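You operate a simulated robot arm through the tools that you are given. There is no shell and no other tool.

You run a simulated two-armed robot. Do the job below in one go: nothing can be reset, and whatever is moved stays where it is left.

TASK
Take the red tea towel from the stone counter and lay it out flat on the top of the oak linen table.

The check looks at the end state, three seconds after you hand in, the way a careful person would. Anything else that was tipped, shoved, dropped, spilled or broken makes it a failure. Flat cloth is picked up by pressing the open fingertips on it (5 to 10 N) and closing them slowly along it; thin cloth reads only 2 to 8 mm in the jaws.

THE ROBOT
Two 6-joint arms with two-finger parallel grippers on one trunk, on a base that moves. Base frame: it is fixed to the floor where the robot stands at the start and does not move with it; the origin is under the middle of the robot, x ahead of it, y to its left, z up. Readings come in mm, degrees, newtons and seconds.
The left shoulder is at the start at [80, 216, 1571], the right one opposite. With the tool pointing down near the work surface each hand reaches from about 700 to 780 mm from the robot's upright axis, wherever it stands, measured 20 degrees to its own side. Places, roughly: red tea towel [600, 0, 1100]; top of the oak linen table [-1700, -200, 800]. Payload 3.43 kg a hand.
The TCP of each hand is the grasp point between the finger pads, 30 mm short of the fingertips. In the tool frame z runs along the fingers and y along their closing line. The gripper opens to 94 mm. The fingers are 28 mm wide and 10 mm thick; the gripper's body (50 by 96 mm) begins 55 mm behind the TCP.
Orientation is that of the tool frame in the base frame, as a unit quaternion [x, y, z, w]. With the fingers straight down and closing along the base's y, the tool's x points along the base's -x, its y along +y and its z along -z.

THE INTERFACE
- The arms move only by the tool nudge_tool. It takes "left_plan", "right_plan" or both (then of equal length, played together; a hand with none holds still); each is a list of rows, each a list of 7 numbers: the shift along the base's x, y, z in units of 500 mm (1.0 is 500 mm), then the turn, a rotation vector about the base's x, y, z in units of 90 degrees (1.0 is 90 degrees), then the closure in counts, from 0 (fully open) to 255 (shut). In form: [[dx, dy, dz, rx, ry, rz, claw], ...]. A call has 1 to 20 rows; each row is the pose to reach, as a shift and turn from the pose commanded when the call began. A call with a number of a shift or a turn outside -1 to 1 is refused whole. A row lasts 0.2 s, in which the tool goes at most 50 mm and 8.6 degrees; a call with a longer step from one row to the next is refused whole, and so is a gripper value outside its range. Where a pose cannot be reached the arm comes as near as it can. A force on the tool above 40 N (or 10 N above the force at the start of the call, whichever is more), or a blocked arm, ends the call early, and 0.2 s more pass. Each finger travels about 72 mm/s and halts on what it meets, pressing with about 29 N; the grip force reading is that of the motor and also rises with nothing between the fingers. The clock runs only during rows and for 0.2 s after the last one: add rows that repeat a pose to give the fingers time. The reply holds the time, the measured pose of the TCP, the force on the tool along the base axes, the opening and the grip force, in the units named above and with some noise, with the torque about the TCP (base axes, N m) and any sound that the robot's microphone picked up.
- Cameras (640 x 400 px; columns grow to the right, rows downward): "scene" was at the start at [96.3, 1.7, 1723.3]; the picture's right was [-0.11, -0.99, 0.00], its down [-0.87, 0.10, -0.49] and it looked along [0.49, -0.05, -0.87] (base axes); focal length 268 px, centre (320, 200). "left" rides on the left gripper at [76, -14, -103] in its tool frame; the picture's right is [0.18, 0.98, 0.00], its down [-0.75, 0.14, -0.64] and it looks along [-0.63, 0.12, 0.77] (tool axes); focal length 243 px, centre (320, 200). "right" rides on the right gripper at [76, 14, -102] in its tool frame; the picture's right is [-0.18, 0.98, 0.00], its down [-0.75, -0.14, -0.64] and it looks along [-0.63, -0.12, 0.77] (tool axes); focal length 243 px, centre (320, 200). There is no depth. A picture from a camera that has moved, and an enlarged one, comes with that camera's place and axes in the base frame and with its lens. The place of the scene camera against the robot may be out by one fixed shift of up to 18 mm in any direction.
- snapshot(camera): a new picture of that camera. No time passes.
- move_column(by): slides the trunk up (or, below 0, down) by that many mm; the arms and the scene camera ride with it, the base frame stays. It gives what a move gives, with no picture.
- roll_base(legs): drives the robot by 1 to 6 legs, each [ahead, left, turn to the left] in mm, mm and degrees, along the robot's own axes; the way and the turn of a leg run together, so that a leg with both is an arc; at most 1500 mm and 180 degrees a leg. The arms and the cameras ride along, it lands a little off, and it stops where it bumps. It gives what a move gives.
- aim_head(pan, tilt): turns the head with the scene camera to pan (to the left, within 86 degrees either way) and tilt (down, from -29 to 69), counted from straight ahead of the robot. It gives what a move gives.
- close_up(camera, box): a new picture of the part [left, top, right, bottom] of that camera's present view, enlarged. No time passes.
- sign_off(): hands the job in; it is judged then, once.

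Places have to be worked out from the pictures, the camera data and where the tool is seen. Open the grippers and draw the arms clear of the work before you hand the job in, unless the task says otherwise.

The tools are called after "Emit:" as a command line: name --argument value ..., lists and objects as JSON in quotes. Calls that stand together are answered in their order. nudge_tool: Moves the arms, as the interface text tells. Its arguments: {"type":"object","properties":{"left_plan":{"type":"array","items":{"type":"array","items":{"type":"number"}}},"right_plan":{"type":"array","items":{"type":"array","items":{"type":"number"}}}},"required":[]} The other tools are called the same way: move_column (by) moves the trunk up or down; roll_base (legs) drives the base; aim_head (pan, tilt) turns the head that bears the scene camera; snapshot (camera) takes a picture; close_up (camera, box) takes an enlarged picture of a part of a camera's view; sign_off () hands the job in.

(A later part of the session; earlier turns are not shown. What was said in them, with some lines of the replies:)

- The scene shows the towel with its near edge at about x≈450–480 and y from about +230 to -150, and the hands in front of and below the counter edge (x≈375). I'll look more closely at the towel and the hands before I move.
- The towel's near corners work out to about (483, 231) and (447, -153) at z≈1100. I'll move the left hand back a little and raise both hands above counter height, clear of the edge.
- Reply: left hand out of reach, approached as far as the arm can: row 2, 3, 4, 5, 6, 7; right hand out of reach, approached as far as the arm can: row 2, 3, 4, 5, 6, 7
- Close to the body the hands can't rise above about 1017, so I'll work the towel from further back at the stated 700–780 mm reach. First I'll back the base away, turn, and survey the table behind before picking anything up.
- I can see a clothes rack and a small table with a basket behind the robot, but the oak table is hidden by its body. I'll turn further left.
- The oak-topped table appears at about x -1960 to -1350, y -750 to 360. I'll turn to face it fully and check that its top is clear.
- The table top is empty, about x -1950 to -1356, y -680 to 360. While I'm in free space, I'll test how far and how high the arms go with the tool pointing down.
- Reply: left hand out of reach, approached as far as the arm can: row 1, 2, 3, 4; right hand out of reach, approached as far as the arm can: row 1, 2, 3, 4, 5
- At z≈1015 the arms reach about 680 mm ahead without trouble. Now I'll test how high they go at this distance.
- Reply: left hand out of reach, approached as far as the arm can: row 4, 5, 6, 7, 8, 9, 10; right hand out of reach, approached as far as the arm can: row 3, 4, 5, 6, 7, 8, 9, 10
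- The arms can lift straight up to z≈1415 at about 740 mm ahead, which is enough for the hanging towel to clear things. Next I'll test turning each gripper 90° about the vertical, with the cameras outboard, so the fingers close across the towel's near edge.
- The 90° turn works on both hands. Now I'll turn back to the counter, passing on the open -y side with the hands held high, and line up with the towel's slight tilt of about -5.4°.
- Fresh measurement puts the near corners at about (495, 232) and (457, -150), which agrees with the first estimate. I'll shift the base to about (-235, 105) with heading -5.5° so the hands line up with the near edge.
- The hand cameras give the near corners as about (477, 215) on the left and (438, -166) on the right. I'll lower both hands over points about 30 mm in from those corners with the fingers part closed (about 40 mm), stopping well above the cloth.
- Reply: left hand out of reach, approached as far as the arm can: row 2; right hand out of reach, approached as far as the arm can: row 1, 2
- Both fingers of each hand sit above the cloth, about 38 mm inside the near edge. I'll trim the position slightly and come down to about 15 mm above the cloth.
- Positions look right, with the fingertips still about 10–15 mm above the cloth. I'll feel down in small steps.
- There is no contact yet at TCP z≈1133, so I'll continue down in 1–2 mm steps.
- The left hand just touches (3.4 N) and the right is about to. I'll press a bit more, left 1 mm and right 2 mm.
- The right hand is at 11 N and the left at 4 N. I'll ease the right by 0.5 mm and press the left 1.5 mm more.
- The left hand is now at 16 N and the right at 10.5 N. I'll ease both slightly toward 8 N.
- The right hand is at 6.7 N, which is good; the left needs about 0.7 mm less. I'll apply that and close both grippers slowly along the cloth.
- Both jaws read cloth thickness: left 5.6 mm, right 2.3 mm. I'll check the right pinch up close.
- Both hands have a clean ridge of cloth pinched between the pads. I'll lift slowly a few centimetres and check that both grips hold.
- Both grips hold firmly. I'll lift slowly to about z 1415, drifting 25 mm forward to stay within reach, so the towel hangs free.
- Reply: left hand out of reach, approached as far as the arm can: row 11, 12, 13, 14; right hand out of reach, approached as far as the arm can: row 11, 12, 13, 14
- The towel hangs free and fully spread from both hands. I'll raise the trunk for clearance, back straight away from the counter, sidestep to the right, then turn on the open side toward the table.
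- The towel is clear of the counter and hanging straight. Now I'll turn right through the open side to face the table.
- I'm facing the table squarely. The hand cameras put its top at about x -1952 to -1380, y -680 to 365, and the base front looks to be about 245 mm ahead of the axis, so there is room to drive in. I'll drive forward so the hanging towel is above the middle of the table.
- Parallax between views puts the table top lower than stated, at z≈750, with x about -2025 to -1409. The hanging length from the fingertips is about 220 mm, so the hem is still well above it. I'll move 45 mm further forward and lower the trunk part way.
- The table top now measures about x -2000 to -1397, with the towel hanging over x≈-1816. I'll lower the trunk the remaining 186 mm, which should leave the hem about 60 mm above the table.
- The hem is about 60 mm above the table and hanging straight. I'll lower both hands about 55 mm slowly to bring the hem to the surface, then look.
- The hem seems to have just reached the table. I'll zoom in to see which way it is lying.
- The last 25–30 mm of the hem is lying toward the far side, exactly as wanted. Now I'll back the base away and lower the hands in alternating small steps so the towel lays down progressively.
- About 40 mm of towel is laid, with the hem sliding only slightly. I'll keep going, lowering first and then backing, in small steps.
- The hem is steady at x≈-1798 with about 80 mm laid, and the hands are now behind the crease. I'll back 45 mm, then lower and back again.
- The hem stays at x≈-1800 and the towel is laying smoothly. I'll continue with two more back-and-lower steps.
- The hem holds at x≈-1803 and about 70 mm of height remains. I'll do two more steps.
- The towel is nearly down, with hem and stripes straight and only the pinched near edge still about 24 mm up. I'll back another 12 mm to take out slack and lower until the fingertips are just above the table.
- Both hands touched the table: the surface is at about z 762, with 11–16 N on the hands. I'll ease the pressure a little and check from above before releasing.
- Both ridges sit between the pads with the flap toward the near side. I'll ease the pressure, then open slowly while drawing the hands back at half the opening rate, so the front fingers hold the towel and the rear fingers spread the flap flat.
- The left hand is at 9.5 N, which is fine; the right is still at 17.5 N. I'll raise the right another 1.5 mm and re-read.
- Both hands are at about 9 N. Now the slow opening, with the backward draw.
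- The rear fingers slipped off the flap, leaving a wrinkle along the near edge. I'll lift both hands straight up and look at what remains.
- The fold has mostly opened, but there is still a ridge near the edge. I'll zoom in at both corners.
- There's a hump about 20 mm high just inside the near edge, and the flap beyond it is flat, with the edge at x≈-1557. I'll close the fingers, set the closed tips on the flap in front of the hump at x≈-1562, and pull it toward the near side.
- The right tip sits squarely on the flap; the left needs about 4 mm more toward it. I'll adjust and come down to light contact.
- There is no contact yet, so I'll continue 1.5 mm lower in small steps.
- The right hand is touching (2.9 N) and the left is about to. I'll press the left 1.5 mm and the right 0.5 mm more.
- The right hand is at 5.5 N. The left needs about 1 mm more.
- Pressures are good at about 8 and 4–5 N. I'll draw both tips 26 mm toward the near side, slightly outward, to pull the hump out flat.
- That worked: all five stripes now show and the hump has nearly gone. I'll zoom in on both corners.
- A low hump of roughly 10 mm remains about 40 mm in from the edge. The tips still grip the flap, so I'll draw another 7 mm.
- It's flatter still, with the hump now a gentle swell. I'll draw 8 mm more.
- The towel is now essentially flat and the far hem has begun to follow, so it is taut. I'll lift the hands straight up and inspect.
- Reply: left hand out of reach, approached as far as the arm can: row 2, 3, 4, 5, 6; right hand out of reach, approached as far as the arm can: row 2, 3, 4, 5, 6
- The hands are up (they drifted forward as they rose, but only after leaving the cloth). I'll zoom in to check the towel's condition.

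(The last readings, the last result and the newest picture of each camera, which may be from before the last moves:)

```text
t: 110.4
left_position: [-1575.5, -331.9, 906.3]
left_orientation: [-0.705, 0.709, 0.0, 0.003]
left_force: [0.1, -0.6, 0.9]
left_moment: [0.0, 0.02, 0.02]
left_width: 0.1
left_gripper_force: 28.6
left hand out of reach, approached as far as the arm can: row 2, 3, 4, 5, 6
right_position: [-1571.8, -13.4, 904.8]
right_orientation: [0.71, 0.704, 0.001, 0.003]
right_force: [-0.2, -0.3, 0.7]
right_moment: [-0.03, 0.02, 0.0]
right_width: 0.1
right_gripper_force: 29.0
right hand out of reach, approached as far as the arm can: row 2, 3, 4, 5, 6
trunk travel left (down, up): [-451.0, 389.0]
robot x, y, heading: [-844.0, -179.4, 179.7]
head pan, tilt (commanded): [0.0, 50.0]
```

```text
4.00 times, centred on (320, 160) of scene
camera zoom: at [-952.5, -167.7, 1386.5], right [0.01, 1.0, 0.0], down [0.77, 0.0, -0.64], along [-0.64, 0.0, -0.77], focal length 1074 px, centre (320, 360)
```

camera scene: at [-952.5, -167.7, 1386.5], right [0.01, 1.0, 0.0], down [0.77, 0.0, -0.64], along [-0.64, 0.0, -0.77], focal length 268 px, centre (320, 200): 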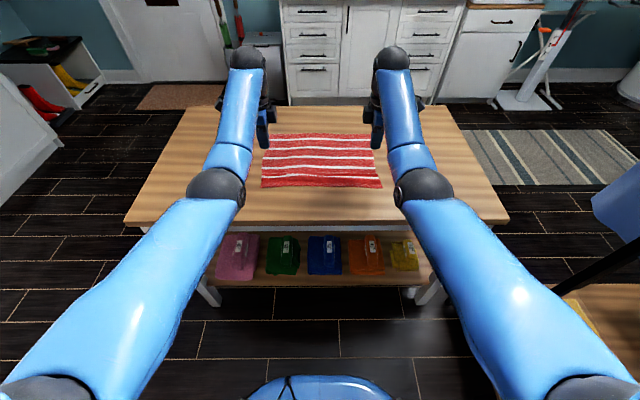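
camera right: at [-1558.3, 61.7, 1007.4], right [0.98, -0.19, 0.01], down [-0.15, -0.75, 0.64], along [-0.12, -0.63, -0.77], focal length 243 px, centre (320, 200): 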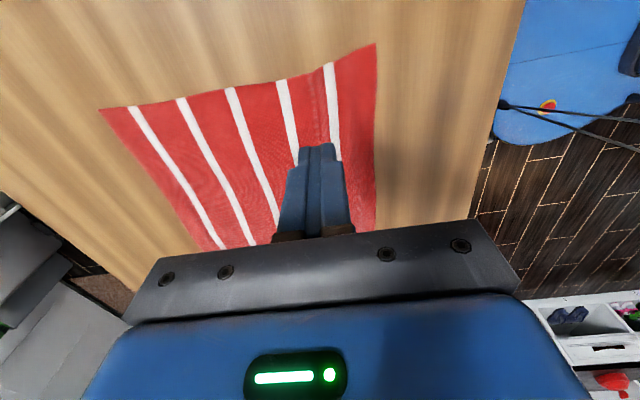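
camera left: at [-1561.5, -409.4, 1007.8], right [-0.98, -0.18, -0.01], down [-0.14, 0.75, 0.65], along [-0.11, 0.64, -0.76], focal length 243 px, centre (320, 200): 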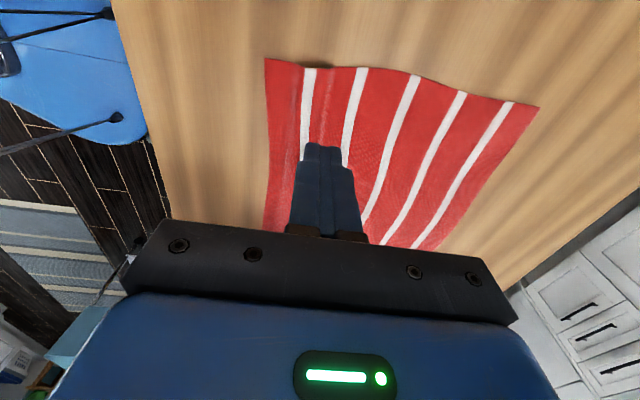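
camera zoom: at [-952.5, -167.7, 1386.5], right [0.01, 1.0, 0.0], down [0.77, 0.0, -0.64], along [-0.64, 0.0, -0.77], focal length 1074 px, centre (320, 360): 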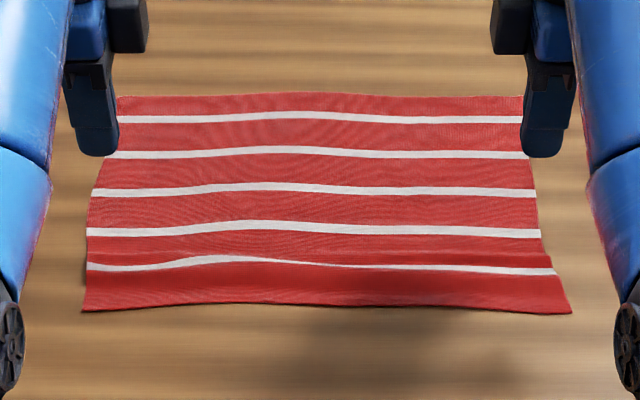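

A low swell about 10 mm high remains near the first stripe, at x≈-1583 to -1540. I'll straddle it with the fingers open about 46 mm, press on both sides and open a little more, which stretches it flat without dragging the whole towel.

Emit:
nudge_tool --left_plan '[[0.012, 0, 0, 0, 0, 0, 130], [0.023, 0, -0.04, 0, 0, 0, 130], [0.023, 0, -0.08, 0, 0, 0, 130], [0.023, 0, -0.12, 0, 0, 0, 130], [0.023, 0, -0.16, 0, 0, 0, 130], [0.023, 0, -0.2, 0, 0, 0, 130], [0.023, 0, -0.216, 0, 0, 0, 130], [0.023, 0, -0.216, 0, 0, 0, 130]]' --right_plan '[[0.012, 0, 0, 0, 0, 0, 130], [0.0216, 0, -0.04, 0, 0, 0, 130], [0.0216, 0, -0.08, 0, 0, 0, 130], [0.0216, 0, -0.12, 0, 0, 0, 130], [0.0216, 0, -0.16, 0, 0, 0, 130], [0.0216, 0, -0.2, 0, 0, 0, 130], [0.0216, 0, -0.214, 0, 0, 0, 130], [0.0216, 0, -0.214, 0, 0, 0, 130]]'

Emit:
snapshot --camera "left"

Emit:
snapshot --camera "right"

```text
t: 112.2
left_position: [-1560.6, -333.4, 794.0]
left_orientation: [-0.705, 0.71, 0.001, 0.003]
left_force: [0.3, 0.0, 1.2]
left_moment: [0.01, -0.02, 0.01]
left_width: 46.3
left_gripper_force: 0.0
left hand out of reach, approached as far as the arm can: row 1, 2
right_position: [-1561.6, -14.1, 799.1]
right_orientation: [0.71, 0.704, 0.001, 0.003]
right_force: [0.2, -0.3, 0.2]
right_moment: [-0.01, 0.03, 0.01]
right_width: 46.0
right_gripper_force: 0.0
right hand out of reach, approached as far as the arm can: row 1, 2
trunk travel left (down, up): [-451.0, 389.0]
robot x, y, heading: [-844.1, -176.6, 179.6]
head pan, tilt (commanded): [0.0, 50.0]
```

```text
taken
camera left: at [-1548.1, -409.8, 897.1], right [-0.98, -0.18, 0.0], down [-0.14, 0.75, 0.65], along [-0.11, 0.64, -0.76], focal length 243 px, centre (320, 200)
```

left: 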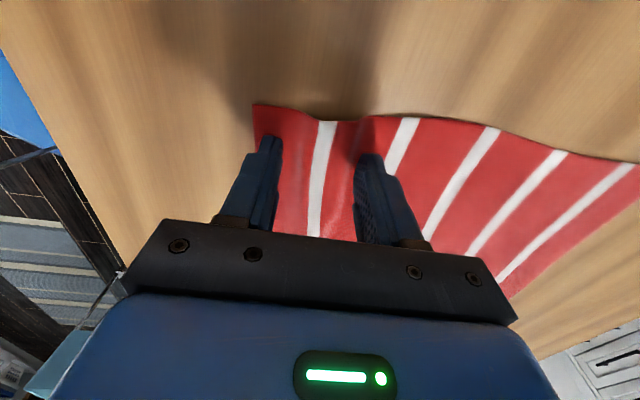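

```text
taken
camera right: at [-1547.1, 60.1, 901.3], right [0.98, -0.19, 0.01], down [-0.15, -0.75, 0.64], along [-0.12, -0.63, -0.77], focal length 243 px, centre (320, 200)
```

right: 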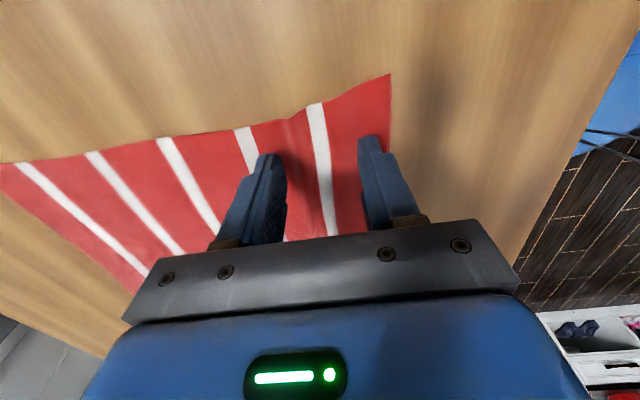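

The fingers straddle the swell on both sides, and the left is almost touching. I'll lower the right about 6 mm and the left about 1 mm.

Emit:
nudge_tool --left_plan '[[0, 0, -0.001, 0, 0, 0, 130], [0, 0, -0.002, 0, 0, 0, 130], [0, 0, -0.003, 0, 0, 0, 130], [0, 0, -0.003, 0, 0, 0, 130]]' --right_plan '[[0, 0, -0.004, 0, 0, 0, 130], [0, 0, -0.008, 0, 0, 0, 130], [0, 0, -0.012, 0, 0, 0, 130], [0, 0, -0.012, 0, 0, 0, 130]]'

```text
t: 113.2
left_position: [-1562.0, -332.5, 793.7]
left_orientation: [-0.705, 0.709, 0.002, 0.004]
left_force: [-1.0, -1.1, -0.4]
left_moment: [0.03, -0.01, 0.01]
left_width: 45.9
left_gripper_force: 0.1
right_position: [-1559.8, -15.2, 792.3]
right_orientation: [0.709, 0.705, 0.0, 0.002]
right_force: [0.9, -0.3, 0.3]
right_moment: [0.0, -0.02, 0.02]
right_width: 46.1
right_gripper_force: 0.1
trunk travel left (down, up): [-451.0, 389.0]
robot x, y, heading: [-844.8, -177.5, 179.4]
head pan, tilt (commanded): [0.0, 50.0]
```

There is no firm contact yet, so I'll go another 1.5 mm down on both.

Emit:
nudge_tool --left_plan '[[0, 0, -0.0015, 0, 0, 0, 130], [0, 0, -0.003, 0, 0, 0, 130], [0, 0, -0.003, 0, 0, 0, 130]]' --right_plan '[[0, 0, -0.0015, 0, 0, 0, 130], [0, 0, -0.003, 0, 0, 0, 130], [0, 0, -0.003, 0, 0, 0, 130]]'

```text
t: 114.0
left_position: [-1562.6, -332.0, 792.6]
left_orientation: [-0.705, 0.71, 0.001, 0.003]
left_force: [-0.4, -0.4, -0.3]
left_moment: [-0.02, 0.01, 0.02]
left_width: 46.0
left_gripper_force: 0.0
right_position: [-1561.0, -14.7, 791.8]
right_orientation: [0.71, 0.705, 0.001, 0.003]
right_force: [-0.3, 1.8, 0.0]
right_moment: [0.02, 0.05, 0.01]
right_width: 45.9
right_gripper_force: 0.1
trunk travel left (down, up): [-451.0, 389.0]
robot x, y, heading: [-846.5, -177.7, 179.8]
head pan, tilt (commanded): [0.0, 50.0]
```

Still no contact, so I'll take another 1.5 mm.

Emit:
nudge_tool --left_plan '[[0, 0, -0.0015, 0, 0, 0, 130], [0, 0, -0.003, 0, 0, 0, 130], [0, 0, -0.003, 0, 0, 0, 130]]' --right_plan '[[0, 0, -0.0015, 0, 0, 0, 130], [0, 0, -0.003, 0, 0, 0, 130], [0, 0, -0.003, 0, 0, 0, 130]]'

```text
t: 114.8
left_position: [-1562.0, -331.8, 792.8]
left_orientation: [-0.704, 0.71, 0.001, 0.003]
left_force: [-1.5, 0.5, 2.3]
left_moment: [0.0, -0.03, 0.01]
left_width: 45.8
left_gripper_force: 0.0
right_position: [-1561.2, -16.3, 791.9]
right_orientation: [0.71, 0.705, 0.001, 0.003]
right_force: [-1.1, 0.0, 4.9]
right_moment: [0.01, 0.08, 0.01]
right_width: 46.2
right_gripper_force: 0.1
trunk travel left (down, up): [-451.0, 389.0]
robot x, y, heading: [-847.2, -179.4, 179.5]
head pan, tilt (commanded): [0.0, 50.0]
```

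Contact on both: left 2.3 N, right 4.9 N. I'll press slightly more and then open slowly from 46 to about 60 mm to stretch the swell out.

Emit:
nudge_tool --left_plan '[[0, 0, -0.001, 0, 0, 0, 130], [0, 0, -0.002, 0, 0, 0, 130], [0, 0, -0.002, 0, 0, 0, 126], [0, 0, -0.002, 0, 0, 0, 122], [0, 0, -0.002, 0, 0, 0, 118], [0, 0, -0.002, 0, 0, 0, 114], [0, 0, -0.002, 0, 0, 0, 110], [0, 0, -0.002, 0, 0, 0, 106], [0, 0, -0.002, 0, 0, 0, 102], [0, 0, -0.002, 0, 0, 0, 98], [0, 0, -0.002, 0, 0, 0, 94], [0, 0, -0.002, 0, 0, 0, 94]]' --right_plan '[[0, 0, -0.0005, 0, 0, 0, 130], [0, 0, -0.001, 0, 0, 0, 130], [0, 0, -0.001, 0, 0, 0, 126], [0, 0, -0.001, 0, 0, 0, 122], [0, 0, -0.001, 0, 0, 0, 118], [0, 0, -0.001, 0, 0, 0, 114], [0, 0, -0.001, 0, 0, 0, 110], [0, 0, -0.001, 0, 0, 0, 106], [0, 0, -0.001, 0, 0, 0, 102], [0, 0, -0.001, 0, 0, 0, 98], [0, 0, -0.001, 0, 0, 0, 94], [0, 0, -0.001, 0, 0, 0, 94]]'

Emit:
snapshot --camera "left"

Emit:
snapshot --camera "right"

Emit:
close_up --camera "scene" --box '[240, 110, 400, 210]'

```text
t: 117.4
left_position: [-1560.9, -332.4, 791.6]
left_orientation: [-0.705, 0.71, 0.001, 0.003]
left_force: [-2.7, 1.2, 9.9]
left_moment: [-0.08, -0.17, 0.01]
left_width: 56.2
left_gripper_force: 0.1
right_position: [-1559.8, -13.4, 791.6]
right_orientation: [0.709, 0.705, 0.0, 0.002]
right_force: [1.4, 0.1, 5.0]
right_moment: [0.04, 0.01, -0.01]
right_width: 56.4
right_gripper_force: 0.1
trunk travel left (down, up): [-451.0, 389.0]
robot x, y, heading: [-844.7, -177.0, 179.3]
head pan, tilt (commanded): [0.0, 50.0]
```

```text
taken
camera left: at [-1547.1, -409.1, 893.3], right [-0.98, -0.18, 0.0], down [-0.14, 0.75, 0.65], along [-0.11, 0.64, -0.76], focal length 243 px, centre (320, 200)
```

left: 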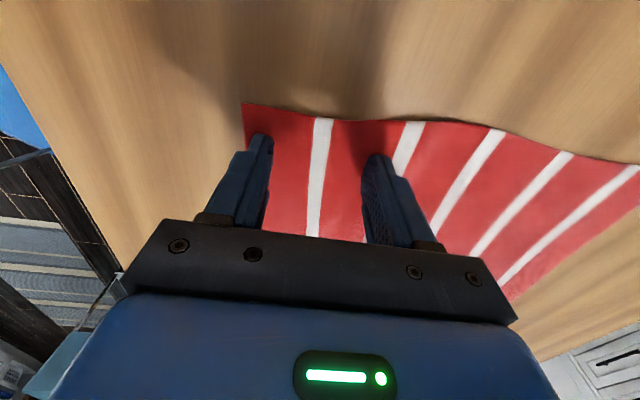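

```text
taken
camera right: at [-1545.5, 59.8, 893.9], right [0.98, -0.19, 0.0], down [-0.15, -0.75, 0.64], along [-0.12, -0.63, -0.77], focal length 243 px, centre (320, 200)
```

right: 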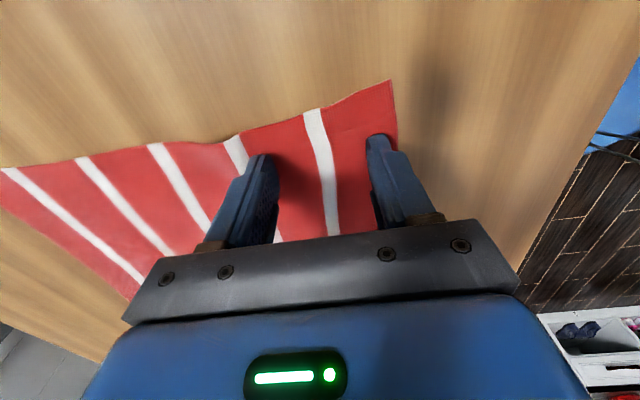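

```text
4.00 times, centred on (320, 160) of scene
camera zoom: at [-949.8, -167.6, 1386.8], right [0.01, 1.0, 0.0], down [0.77, -0.01, -0.64], along [-0.64, 0.0, -0.77], focal length 1074 px, centre (320, 360)
```

zoom: 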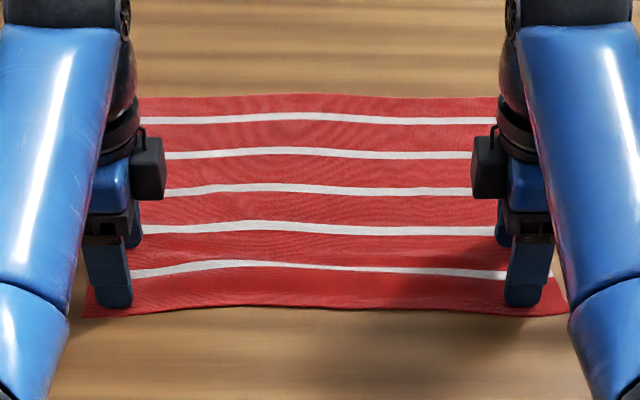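

Both swells are stretched out flat. I'll lift clear, moving slightly forward as I rise to stay within reach, and inspect.

Emit:
nudge_tool --left_plan '[[0, 0, 0.01, 0, 0, 0, 94], [0, 0, 0.04, 0, 0, 0, 94], [-0.015, 0, 0.1, 0, 0, 0, 94], [-0.03, 0, 0.16, 0, 0, 0, 94], [-0.045, 0, 0.22, 0, 0, 0, 94], [-0.045, 0, 0.22, 0, 0, 0, 94]]' --right_plan '[[0, 0, 0.01, 0, 0, 0, 94], [0, 0, 0.04, 0, 0, 0, 94], [-0.015, 0, 0.1, 0, 0, 0, 94], [-0.03, 0, 0.16, 0, 0, 0, 94], [-0.045, 0, 0.22, 0, 0, 0, 94], [-0.045, 0, 0.22, 0, 0, 0, 94]]'

Emit:
snapshot --camera "left"

Emit:
snapshot --camera "right"

Emit:
close_up --camera "scene" --box '[240, 110, 400, 210]'

```text
t: 118.8
left_position: [-1585.3, -332.4, 899.1]
left_orientation: [-0.705, 0.709, 0.0, 0.004]
left_force: [-0.1, 0.4, 0.2]
left_moment: [-0.01, -0.04, -0.03]
left_width: 59.3
left_gripper_force: 0.2
right_position: [-1584.8, -16.4, 900.1]
right_orientation: [0.71, 0.704, 0.001, 0.003]
right_force: [0.5, -0.3, -0.4]
right_moment: [0.0, 0.02, 0.01]
right_width: 59.2
right_gripper_force: 0.1
trunk travel left (down, up): [-451.0, 389.0]
robot x, y, heading: [-844.6, -178.2, 179.9]
head pan, tilt (commanded): [0.0, 50.0]
```

```text
taken
camera left: at [-1571.8, -408.9, 1001.3], right [-0.98, -0.18, -0.01], down [-0.14, 0.75, 0.65], along [-0.11, 0.64, -0.76], focal length 243 px, centre (320, 200)
```

left: 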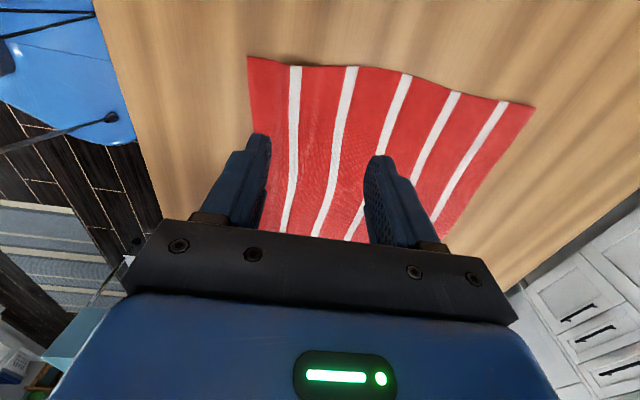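

```text
taken
camera right: at [-1571.0, 58.8, 1002.2], right [0.98, -0.19, 0.01], down [-0.15, -0.75, 0.64], along [-0.12, -0.63, -0.77], focal length 243 px, centre (320, 200)
```

right: 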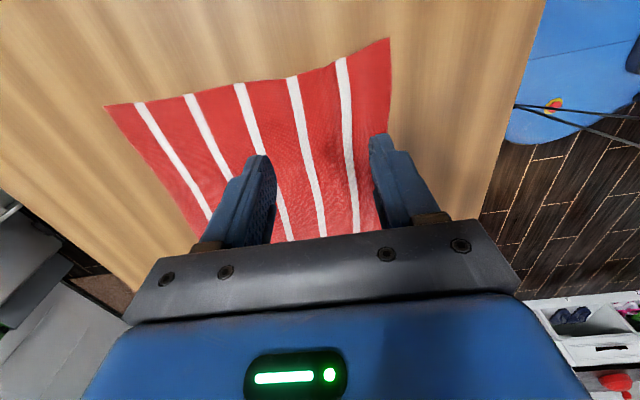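

```text
4.00 times, centred on (320, 160) of scene
camera zoom: at [-952.6, -167.7, 1386.5], right [0.01, 1.0, 0.0], down [0.77, 0.0, -0.64], along [-0.64, 0.0, -0.77], focal length 1074 px, centre (320, 360)
```

zoom: 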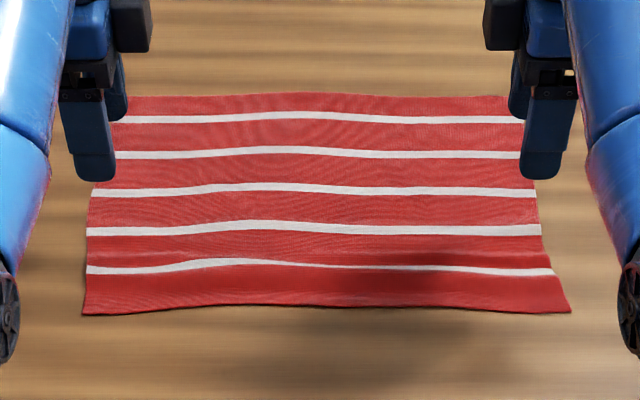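

The corners look flat now. I'll take a tighter look at the middle of the near edge.

Emit:
close_up --camera "scene" --box '[255, 155, 335, 205]'

Emit:
close_up --camera "scene" --box '[310, 155, 390, 205]'

Emit:
close_up --camera "left" --box '[230, 40, 390, 140]'

Emit:
close_up --camera "right" --box '[240, 30, 400, 130]'

```text
8.00 times, centred on (295, 180) of scene
camera zoom: at [-952.6, -167.7, 1386.5], right [0.01, 1.0, 0.0], down [0.77, 0.0, -0.64], along [-0.64, 0.0, -0.77], focal length 2147 px, centre (520, 360)
```

zoom: 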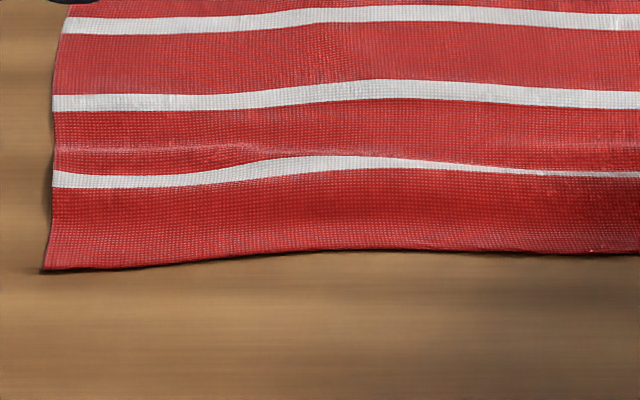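

```text
8.00 times, centred on (350, 180) of scene
camera zoom: at [-952.6, -167.7, 1386.5], right [0.01, 1.0, 0.0], down [0.77, 0.0, -0.64], along [-0.64, 0.0, -0.77], focal length 2147 px, centre (80, 360)
```

zoom: 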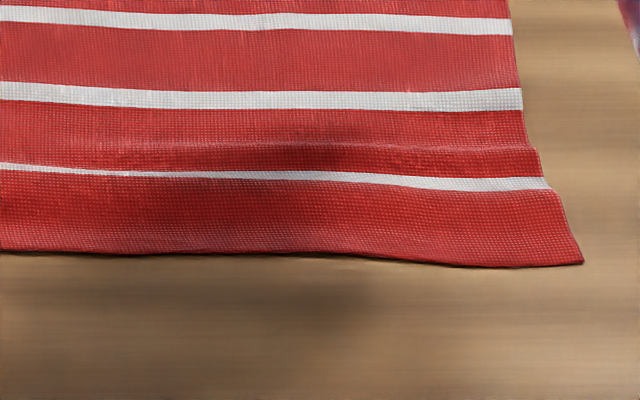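

```text
4.00 times, centred on (310, 90) of left
camera zoom: at [-1571.8, -408.9, 1001.3], right [-0.98, -0.18, -0.01], down [-0.14, 0.75, 0.65], along [-0.11, 0.64, -0.76], focal length 970 px, centre (360, 640)
```

zoom: 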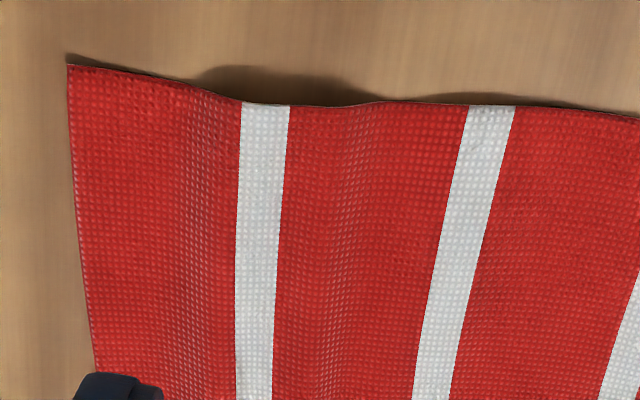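

```text
4.00 times, centred on (320, 80) of right
camera zoom: at [-1571.0, 58.8, 1002.2], right [0.98, -0.19, 0.01], down [-0.15, -0.75, 0.64], along [-0.12, -0.63, -0.77], focal length 970 px, centre (320, 680)
```

zoom: 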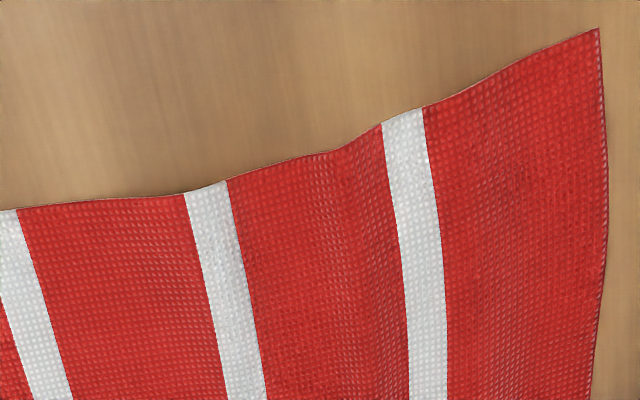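

The sides are flat. In the middle the first stripe looks foreshortened, so a faint swell remains there. I'll do the same straddle-and-spread with both hands moved inward to y≈-235 and -110.

Emit:
nudge_tool --left_plan '[[0, 0.05, 0, 0, 0, 0, 130], [0, 0.1, 0, 0, 0, 0, 130], [0, 0.15, 0, 0, 0, 0, 130], [0, 0.194, 0, 0, 0, 0, 130], [0.01, 0.194, -0.05, 0, 0, 0, 130], [0.025, 0.194, -0.1, 0, 0, 0, 130], [0.044, 0.194, -0.15, 0, 0, 0, 130], [0.044, 0.194, -0.19, 0, 0, 0, 130], [0.044, 0.194, -0.2, 0, 0, 0, 130], [0.044, 0.194, -0.2, 0, 0, 0, 130]]' --right_plan '[[0, -0.05, 0, 0, 0, 0, 130], [0, -0.1, 0, 0, 0, 0, 130], [0, -0.15, 0, 0, 0, 0, 130], [0, -0.188, 0, 0, 0, 0, 130], [0.01, -0.188, -0.05, 0, 0, 0, 130], [0.025, -0.188, -0.1, 0, 0, 0, 130], [0.044, -0.188, -0.15, 0, 0, 0, 130], [0.044, -0.188, -0.19, 0, 0, 0, 130], [0.044, -0.188, -0.2, 0, 0, 0, 130], [0.044, -0.188, -0.2, 0, 0, 0, 130]]'

Emit:
snapshot --camera "left"

Emit:
snapshot --camera "right"

Emit:
close_up --camera "scene" --box '[240, 110, 400, 210]'

```text
t: 121.0
left_position: [-1561.8, -235.7, 799.3]
left_orientation: [-0.705, 0.71, 0.0, 0.003]
left_force: [-0.2, 0.4, 0.1]
left_moment: [0.02, 0.01, -0.01]
left_width: 46.2
left_gripper_force: 0.1
right_position: [-1562.1, -109.0, 798.7]
right_orientation: [0.71, 0.705, 0.001, 0.003]
right_force: [-0.2, -0.1, -0.2]
right_moment: [0.01, -0.02, -0.03]
right_width: 45.9
right_gripper_force: 0.1
trunk travel left (down, up): [-451.0, 389.0]
robot x, y, heading: [-845.1, -179.7, 179.8]
head pan, tilt (commanded): [0.0, 50.0]
```

```text
taken
camera left: at [-1548.8, -312.4, 901.7], right [-0.98, -0.18, 0.0], down [-0.14, 0.75, 0.65], along [-0.11, 0.64, -0.76], focal length 243 px, centre (320, 200)
```

left: 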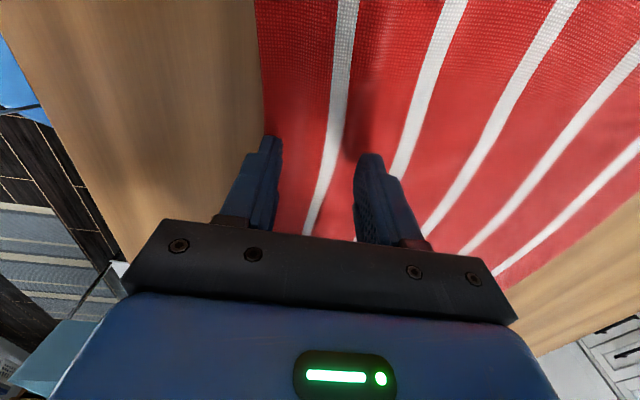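

```text
taken
camera right: at [-1547.9, -34.0, 901.6], right [0.98, -0.19, 0.01], down [-0.15, -0.75, 0.64], along [-0.12, -0.63, -0.77], focal length 243 px, centre (320, 200)
```

right: 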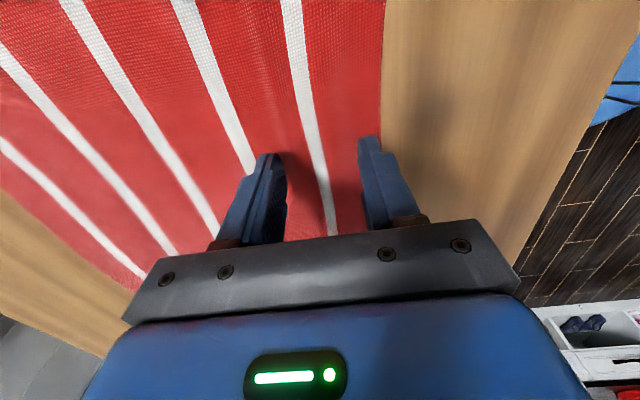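

```text
4.00 times, centred on (320, 160) of scene
camera zoom: at [-952.0, -167.7, 1386.5], right [0.01, 1.0, 0.0], down [0.77, 0.0, -0.64], along [-0.64, 0.0, -0.77], focal length 1074 px, centre (320, 360)
```

zoom: 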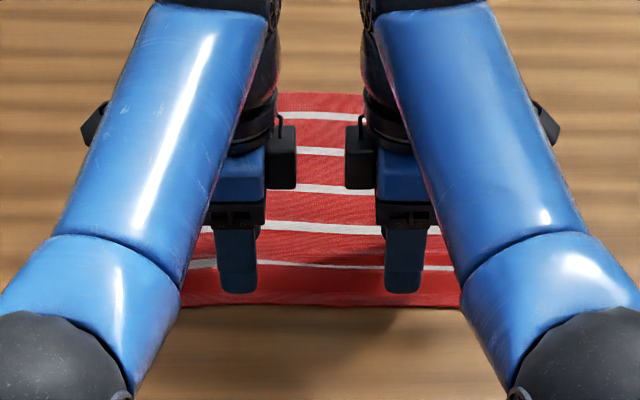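

Both hands straddle the faint swell in the middle. I'll feel down to contact.

Emit:
nudge_tool --left_plan '[[0, 0, -0.005, 0, 0, 0, 130], [0, 0, -0.01, 0, 0, 0, 130], [0, 0, -0.013, 0, 0, 0, 130], [0, 0, -0.015, 0, 0, 0, 130], [0, 0, -0.015, 0, 0, 0, 130]]' --right_plan '[[0, 0, -0.005, 0, 0, 0, 130], [0, 0, -0.01, 0, 0, 0, 130], [0, 0, -0.013, 0, 0, 0, 130], [0, 0, -0.015, 0, 0, 0, 130], [0, 0, -0.015, 0, 0, 0, 130]]'

```text
t: 122.2
left_position: [-1563.6, -234.1, 792.3]
left_orientation: [-0.704, 0.71, 0.001, 0.003]
left_force: [-0.4, 0.4, -0.2]
left_moment: [-0.01, -0.01, -0.02]
left_width: 45.9
left_gripper_force: 0.1
right_position: [-1562.7, -109.0, 792.1]
right_orientation: [0.709, 0.705, 0.001, 0.002]
right_force: [0.2, 0.3, 0.5]
right_moment: [0.0, 0.01, -0.02]
right_width: 46.0
right_gripper_force: 0.0
trunk travel left (down, up): [-451.0, 389.0]
robot x, y, heading: [-840.7, -180.3, 179.9]
head pan, tilt (commanded): [0.0, 50.0]
```

I'm almost at contact, so I'll go another 1.5 mm.

Emit:
nudge_tool --left_plan '[[0, 0, -0.0015, 0, 0, 0, 130], [0, 0, -0.003, 0, 0, 0, 130], [0, 0, -0.003, 0, 0, 0, 130]]' --right_plan '[[0, 0, -0.0015, 0, 0, 0, 130], [0, 0, -0.003, 0, 0, 0, 130], [0, 0, -0.003, 0, 0, 0, 130]]'

```text
t: 123.0
left_position: [-1562.3, -235.6, 792.4]
left_orientation: [-0.705, 0.709, 0.001, 0.004]
left_force: [-0.8, -0.7, 0.8]
left_moment: [0.04, -0.01, 0.0]
left_width: 45.8
left_gripper_force: 0.1
right_position: [-1562.0, -110.5, 790.5]
right_orientation: [0.71, 0.704, 0.0, 0.003]
right_force: [-1.0, -1.2, 2.8]
right_moment: [-0.02, 0.0, -0.02]
right_width: 46.2
right_gripper_force: 0.0
trunk travel left (down, up): [-451.0, 389.0]
robot x, y, heading: [-846.1, -177.4, 179.7]
head pan, tilt (commanded): [0.0, 50.0]
```

Light contact: left 0.8 N, right 2.8 N. I'll press a little more and spread slowly.

Emit:
nudge_tool --left_plan '[[0, 0, -0.0012, 0, 0, 0, 130], [0, 0, -0.0024, 0, 0, 0, 130], [0, 0, -0.0024, 0, 0, 0, 126], [0, 0, -0.0024, 0, 0, 0, 122], [0, 0, -0.0024, 0, 0, 0, 118], [0, 0, -0.0024, 0, 0, 0, 114], [0, 0, -0.0024, 0, 0, 0, 110], [0, 0, -0.0024, 0, 0, 0, 106], [0, 0, -0.0024, 0, 0, 0, 102], [0, 0, -0.0024, 0, 0, 0, 98], [0, 0, -0.0024, 0, 0, 0, 98]]' --right_plan '[[0, 0, -0.0006, 0, 0, 0, 130], [0, 0, -0.0012, 0, 0, 0, 130], [0, 0, -0.0012, 0, 0, 0, 126], [0, 0, -0.0012, 0, 0, 0, 122], [0, 0, -0.0012, 0, 0, 0, 118], [0, 0, -0.0012, 0, 0, 0, 114], [0, 0, -0.0012, 0, 0, 0, 110], [0, 0, -0.0012, 0, 0, 0, 106], [0, 0, -0.0012, 0, 0, 0, 102], [0, 0, -0.0012, 0, 0, 0, 98], [0, 0, -0.0012, 0, 0, 0, 98]]'

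Emit:
nudge_tool --left_plan '[[0, 0, 0.01, 0, 0, 0, 98], [0, 0, 0.04, 0, 0, 0, 98], [-0.015, 0, 0.1, 0, 0, 0, 98], [-0.03, 0, 0.16, 0, 0, 0, 98], [-0.045, 0, 0.22, 0, 0, 0, 98], [-0.045, -0.05, 0.22, 0, 0, 0, 98], [-0.045, -0.1, 0.22, 0, 0, 0, 98], [-0.045, -0.16, 0.22, 0, 0, 0, 98], [-0.045, -0.22, 0.22, 0, 0, 0, 98], [-0.045, -0.22, 0.22, 0, 0, 0, 98]]' --right_plan '[[0, 0, 0.01, 0, 0, 0, 98], [0, 0, 0.04, 0, 0, 0, 98], [-0.015, 0, 0.1, 0, 0, 0, 98], [-0.03, 0, 0.16, 0, 0, 0, 98], [-0.045, 0, 0.22, 0, 0, 0, 98], [-0.045, 0.05, 0.22, 0, 0, 0, 98], [-0.045, 0.1, 0.22, 0, 0, 0, 98], [-0.045, 0.16, 0.22, 0, 0, 0, 98], [-0.045, 0.22, 0.22, 0, 0, 0, 98], [-0.045, 0.22, 0.22, 0, 0, 0, 98]]'

Emit:
close_up --camera "scene" --box '[240, 110, 400, 210]'

Emit:
snapshot --camera "left"

Emit:
snapshot --camera "right"

```text
t: 125.4
left_position: [-1562.7, -235.6, 791.3]
left_orientation: [-0.705, 0.709, 0.001, 0.003]
left_force: [-3.2, 0.3, 10.1]
left_moment: [-0.04, -0.14, -0.01]
left_width: 54.8
left_gripper_force: 0.0
right_position: [-1561.2, -109.0, 790.5]
right_orientation: [0.709, 0.705, 0.0, 0.002]
right_force: [-0.3, 0.1, 3.1]
right_moment: [0.0, -0.04, 0.03]
right_width: 56.5
right_gripper_force: 0.1
trunk travel left (down, up): [-451.0, 389.0]
robot x, y, heading: [-844.8, -177.1, 179.6]
head pan, tilt (commanded): [0.0, 50.0]
```

```text
t: 127.6
left_position: [-1588.1, -345.5, 899.8]
left_orientation: [-0.705, 0.71, 0.0, 0.003]
left_force: [0.1, -0.4, -0.2]
left_moment: [-0.01, -0.01, 0.01]
left_width: 58.0
left_gripper_force: 0.0
right_position: [-1584.7, 1.1, 898.5]
right_orientation: [0.71, 0.704, 0.002, 0.003]
right_force: [-0.1, 0.2, -0.7]
right_moment: [0.04, -0.02, 0.01]
right_width: 58.0
right_gripper_force: 0.1
trunk travel left (down, up): [-451.0, 389.0]
robot x, y, heading: [-847.5, -174.2, 179.6]
head pan, tilt (commanded): [0.0, 50.0]
```

```text
4.00 times, centred on (320, 160) of scene
camera zoom: at [-951.9, -167.7, 1386.5], right [0.01, 1.0, 0.0], down [0.77, 0.0, -0.64], along [-0.64, 0.0, -0.77], focal length 1074 px, centre (320, 360)
```

zoom: 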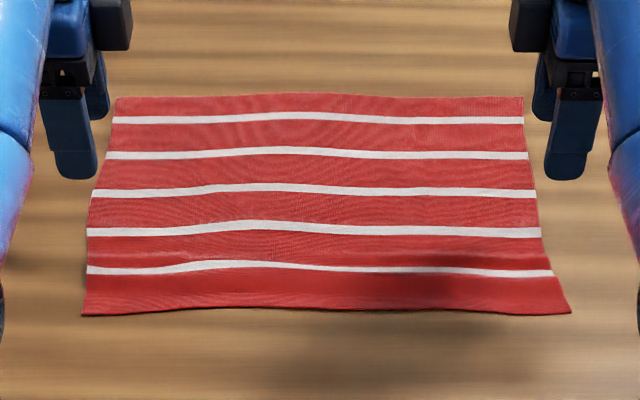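

```text
taken
camera left: at [-1572.8, -422.2, 1002.3], right [-0.98, -0.18, 0.0], down [-0.14, 0.75, 0.65], along [-0.11, 0.64, -0.76], focal length 243 px, centre (320, 200)
```

left: 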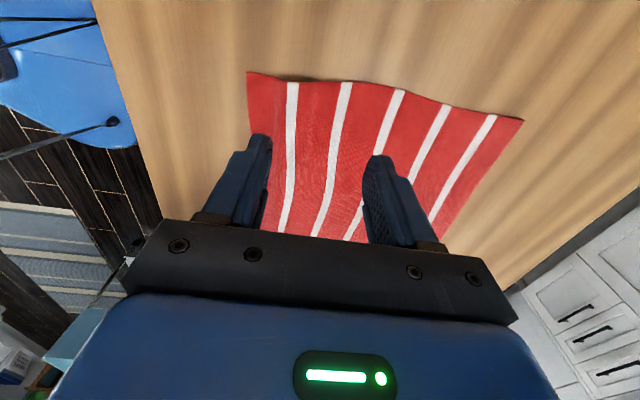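

```text
taken
camera right: at [-1570.4, 76.8, 1001.4], right [0.98, -0.19, 0.01], down [-0.15, -0.75, 0.64], along [-0.12, -0.63, -0.77], focal length 243 px, centre (320, 200)
```

right: 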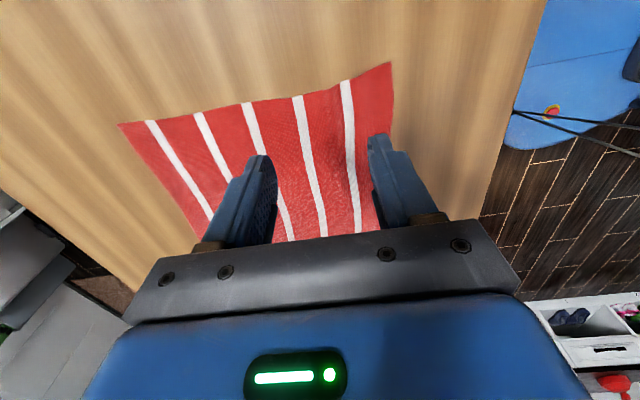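

The towel is flat: all five stripes show at full width and its length is about 272 of 277 mm. I'll open the grippers, raise the trunk, and back well away from the table.

Emit:
nudge_tool --left_plan '[[0, 0, 0.02, 0, 0, 0, 40], [0, 0, 0.02, 0, 0, 0, 0], [0, 0, 0.02, 0, 0, 0, 0], [0, 0, 0.02, 0, 0, 0, 0]]' --right_plan '[[0, 0, 0.02, 0, 0, 0, 40], [0, 0, 0.02, 0, 0, 0, 0], [0, 0, 0.02, 0, 0, 0, 0], [0, 0, 0.02, 0, 0, 0, 0]]'

Emit:
move_column --by 250

Emit:
roll_base --legs '[[-400, 0, 0]]'

Emit:
snapshot --camera "scene"

```text
t: 128.6
left_position: [-1586.7, -346.8, 910.9]
left_orientation: [-0.704, 0.71, 0.001, 0.003]
left_force: [1.7, -0.7, 0.4]
left_moment: [0.0, 0.01, 0.0]
left_width: 93.8
left_gripper_force: 0.1
right_position: [-1586.2, 1.5, 909.2]
right_orientation: [0.71, 0.704, 0.0, 0.003]
right_force: [1.0, 0.6, -0.1]
right_moment: [-0.01, 0.02, -0.01]
right_width: 94.1
right_gripper_force: 0.0
trunk travel left (down, up): [-451.0, 389.0]
robot x, y, heading: [-844.8, -176.2, 179.4]
head pan, tilt (commanded): [0.0, 50.0]
```

```text
t: 131.2
left_position: [-1585.3, -346.3, 1160.0]
left_orientation: [-0.705, 0.709, 0.0, 0.003]
left_force: [-0.1, -0.2, 0.9]
left_moment: [0.0, -0.03, 0.01]
left_width: 93.9
left_gripper_force: 0.0
right_position: [-1585.8, 1.2, 1159.3]
right_orientation: [0.71, 0.704, 0.001, 0.003]
right_force: [-0.5, -0.5, -0.6]
right_moment: [0.0, 0.02, -0.01]
right_width: 94.0
right_gripper_force: 0.1
trunk travel left (down, up): [-701.0, 139.0]
robot x, y, heading: [-845.5, -180.6, 179.4]
head pan, tilt (commanded): [0.0, 50.0]
```

```text
t: 133.7
left_position: [-1194.6, -344.4, 1158.6]
left_orientation: [-0.702, 0.712, -0.001, 0.004]
left_force: [0.2, -0.1, -0.2]
left_moment: [-0.02, -0.01, 0.0]
left_width: 94.0
left_gripper_force: 0.0
right_position: [-1193.0, 2.1, 1157.8]
right_orientation: [0.712, 0.702, 0.001, 0.004]
right_force: [-0.3, 0.4, 0.0]
right_moment: [0.0, -0.02, 0.01]
right_width: 94.1
right_gripper_force: 0.0
trunk travel left (down, up): [-701.0, 139.0]
robot x, y, heading: [-450.5, -181.0, 179.3]
head pan, tilt (commanded): [0.0, 50.0]
```

```text
taken
camera scene: at [-561.0, -170.7, 1636.2], right [0.01, 1.0, 0.0], down [0.77, -0.01, -0.64], along [-0.64, 0.01, -0.77], focal length 268 px, centre (320, 200)
```

scene: 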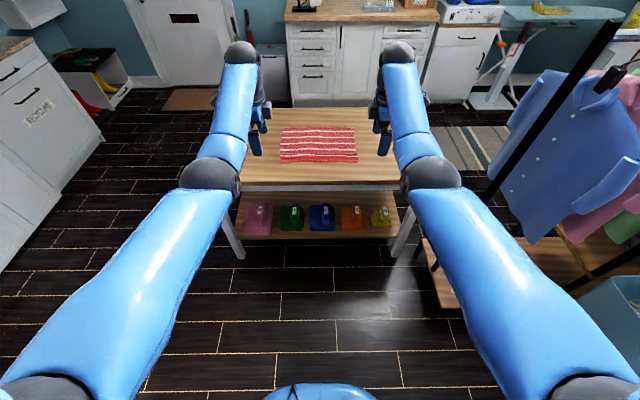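

The robot is well back with both grippers open, and the towel lies on the table. One last close look before handing in.

Emit:
close_up --camera "scene" --box '[250, 100, 400, 194]'

Emit:
close_up --camera "scene" --box '[270, 115, 366, 175]'

```text
4.26 times, centred on (325, 147) of scene
camera zoom: at [-561.0, -170.7, 1636.2], right [0.01, 1.0, 0.0], down [0.77, -0.01, -0.64], along [-0.64, 0.01, -0.77], focal length 1142 px, centre (299, 426)
```

zoom: 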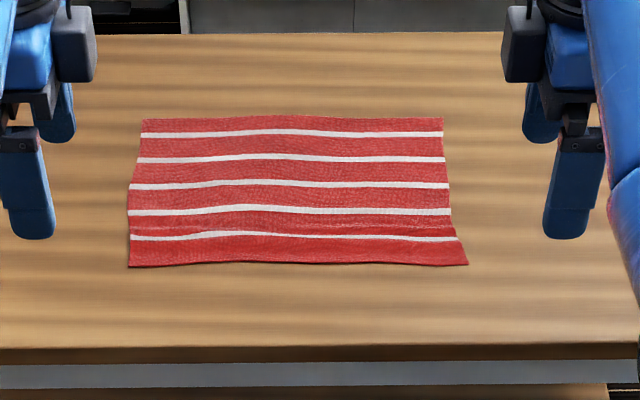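

```text
6.67 times, centred on (318, 145) of scene
camera zoom: at [-561.0, -170.7, 1636.2], right [0.01, 1.0, 0.0], down [0.77, -0.01, -0.64], along [-0.64, 0.01, -0.77], focal length 1789 px, centre (333, 567)
```

zoom: 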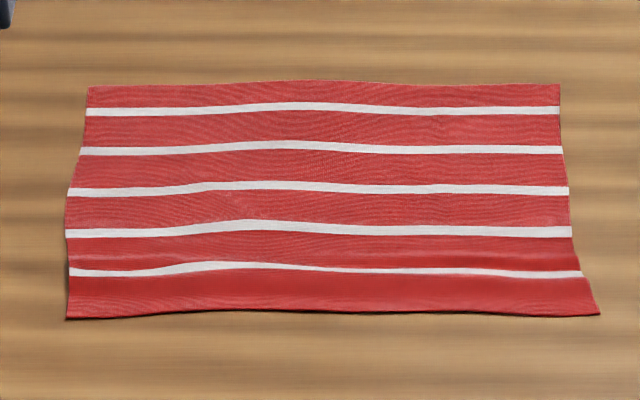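

The towel lies spread out and unfolded, fully on the table top with wide margins, and nothing else was disturbed. Both hands are open and clear, so I'm handing in.

Emit:
sign_off

```text
The job is handed in.
```

The red tea towel is laid out flat on top of the oak linen table, well inside its edges. I have handed the job in, but no verdict has come back yet.

- **Towel:** all five stripes show. It measured about 272 mm front to back on the table, against about 277 mm on the counter.
- **Small imperfection:** a faint ripple, probably a few millimetres high, remains near the first stripe on the edge facing the robot. I stretched the fold left by the grippers flat, and judged that another pass risked shifting the towel.
- **Surroundings:** nothing was bumped, moved or spilled as far as the pictures and force readings show. I did not take a last look at the counter after leaving it.
- **Robot:** both grippers are open. The arms are raised and the base is backed about 400 mm away from where it laid the towel.
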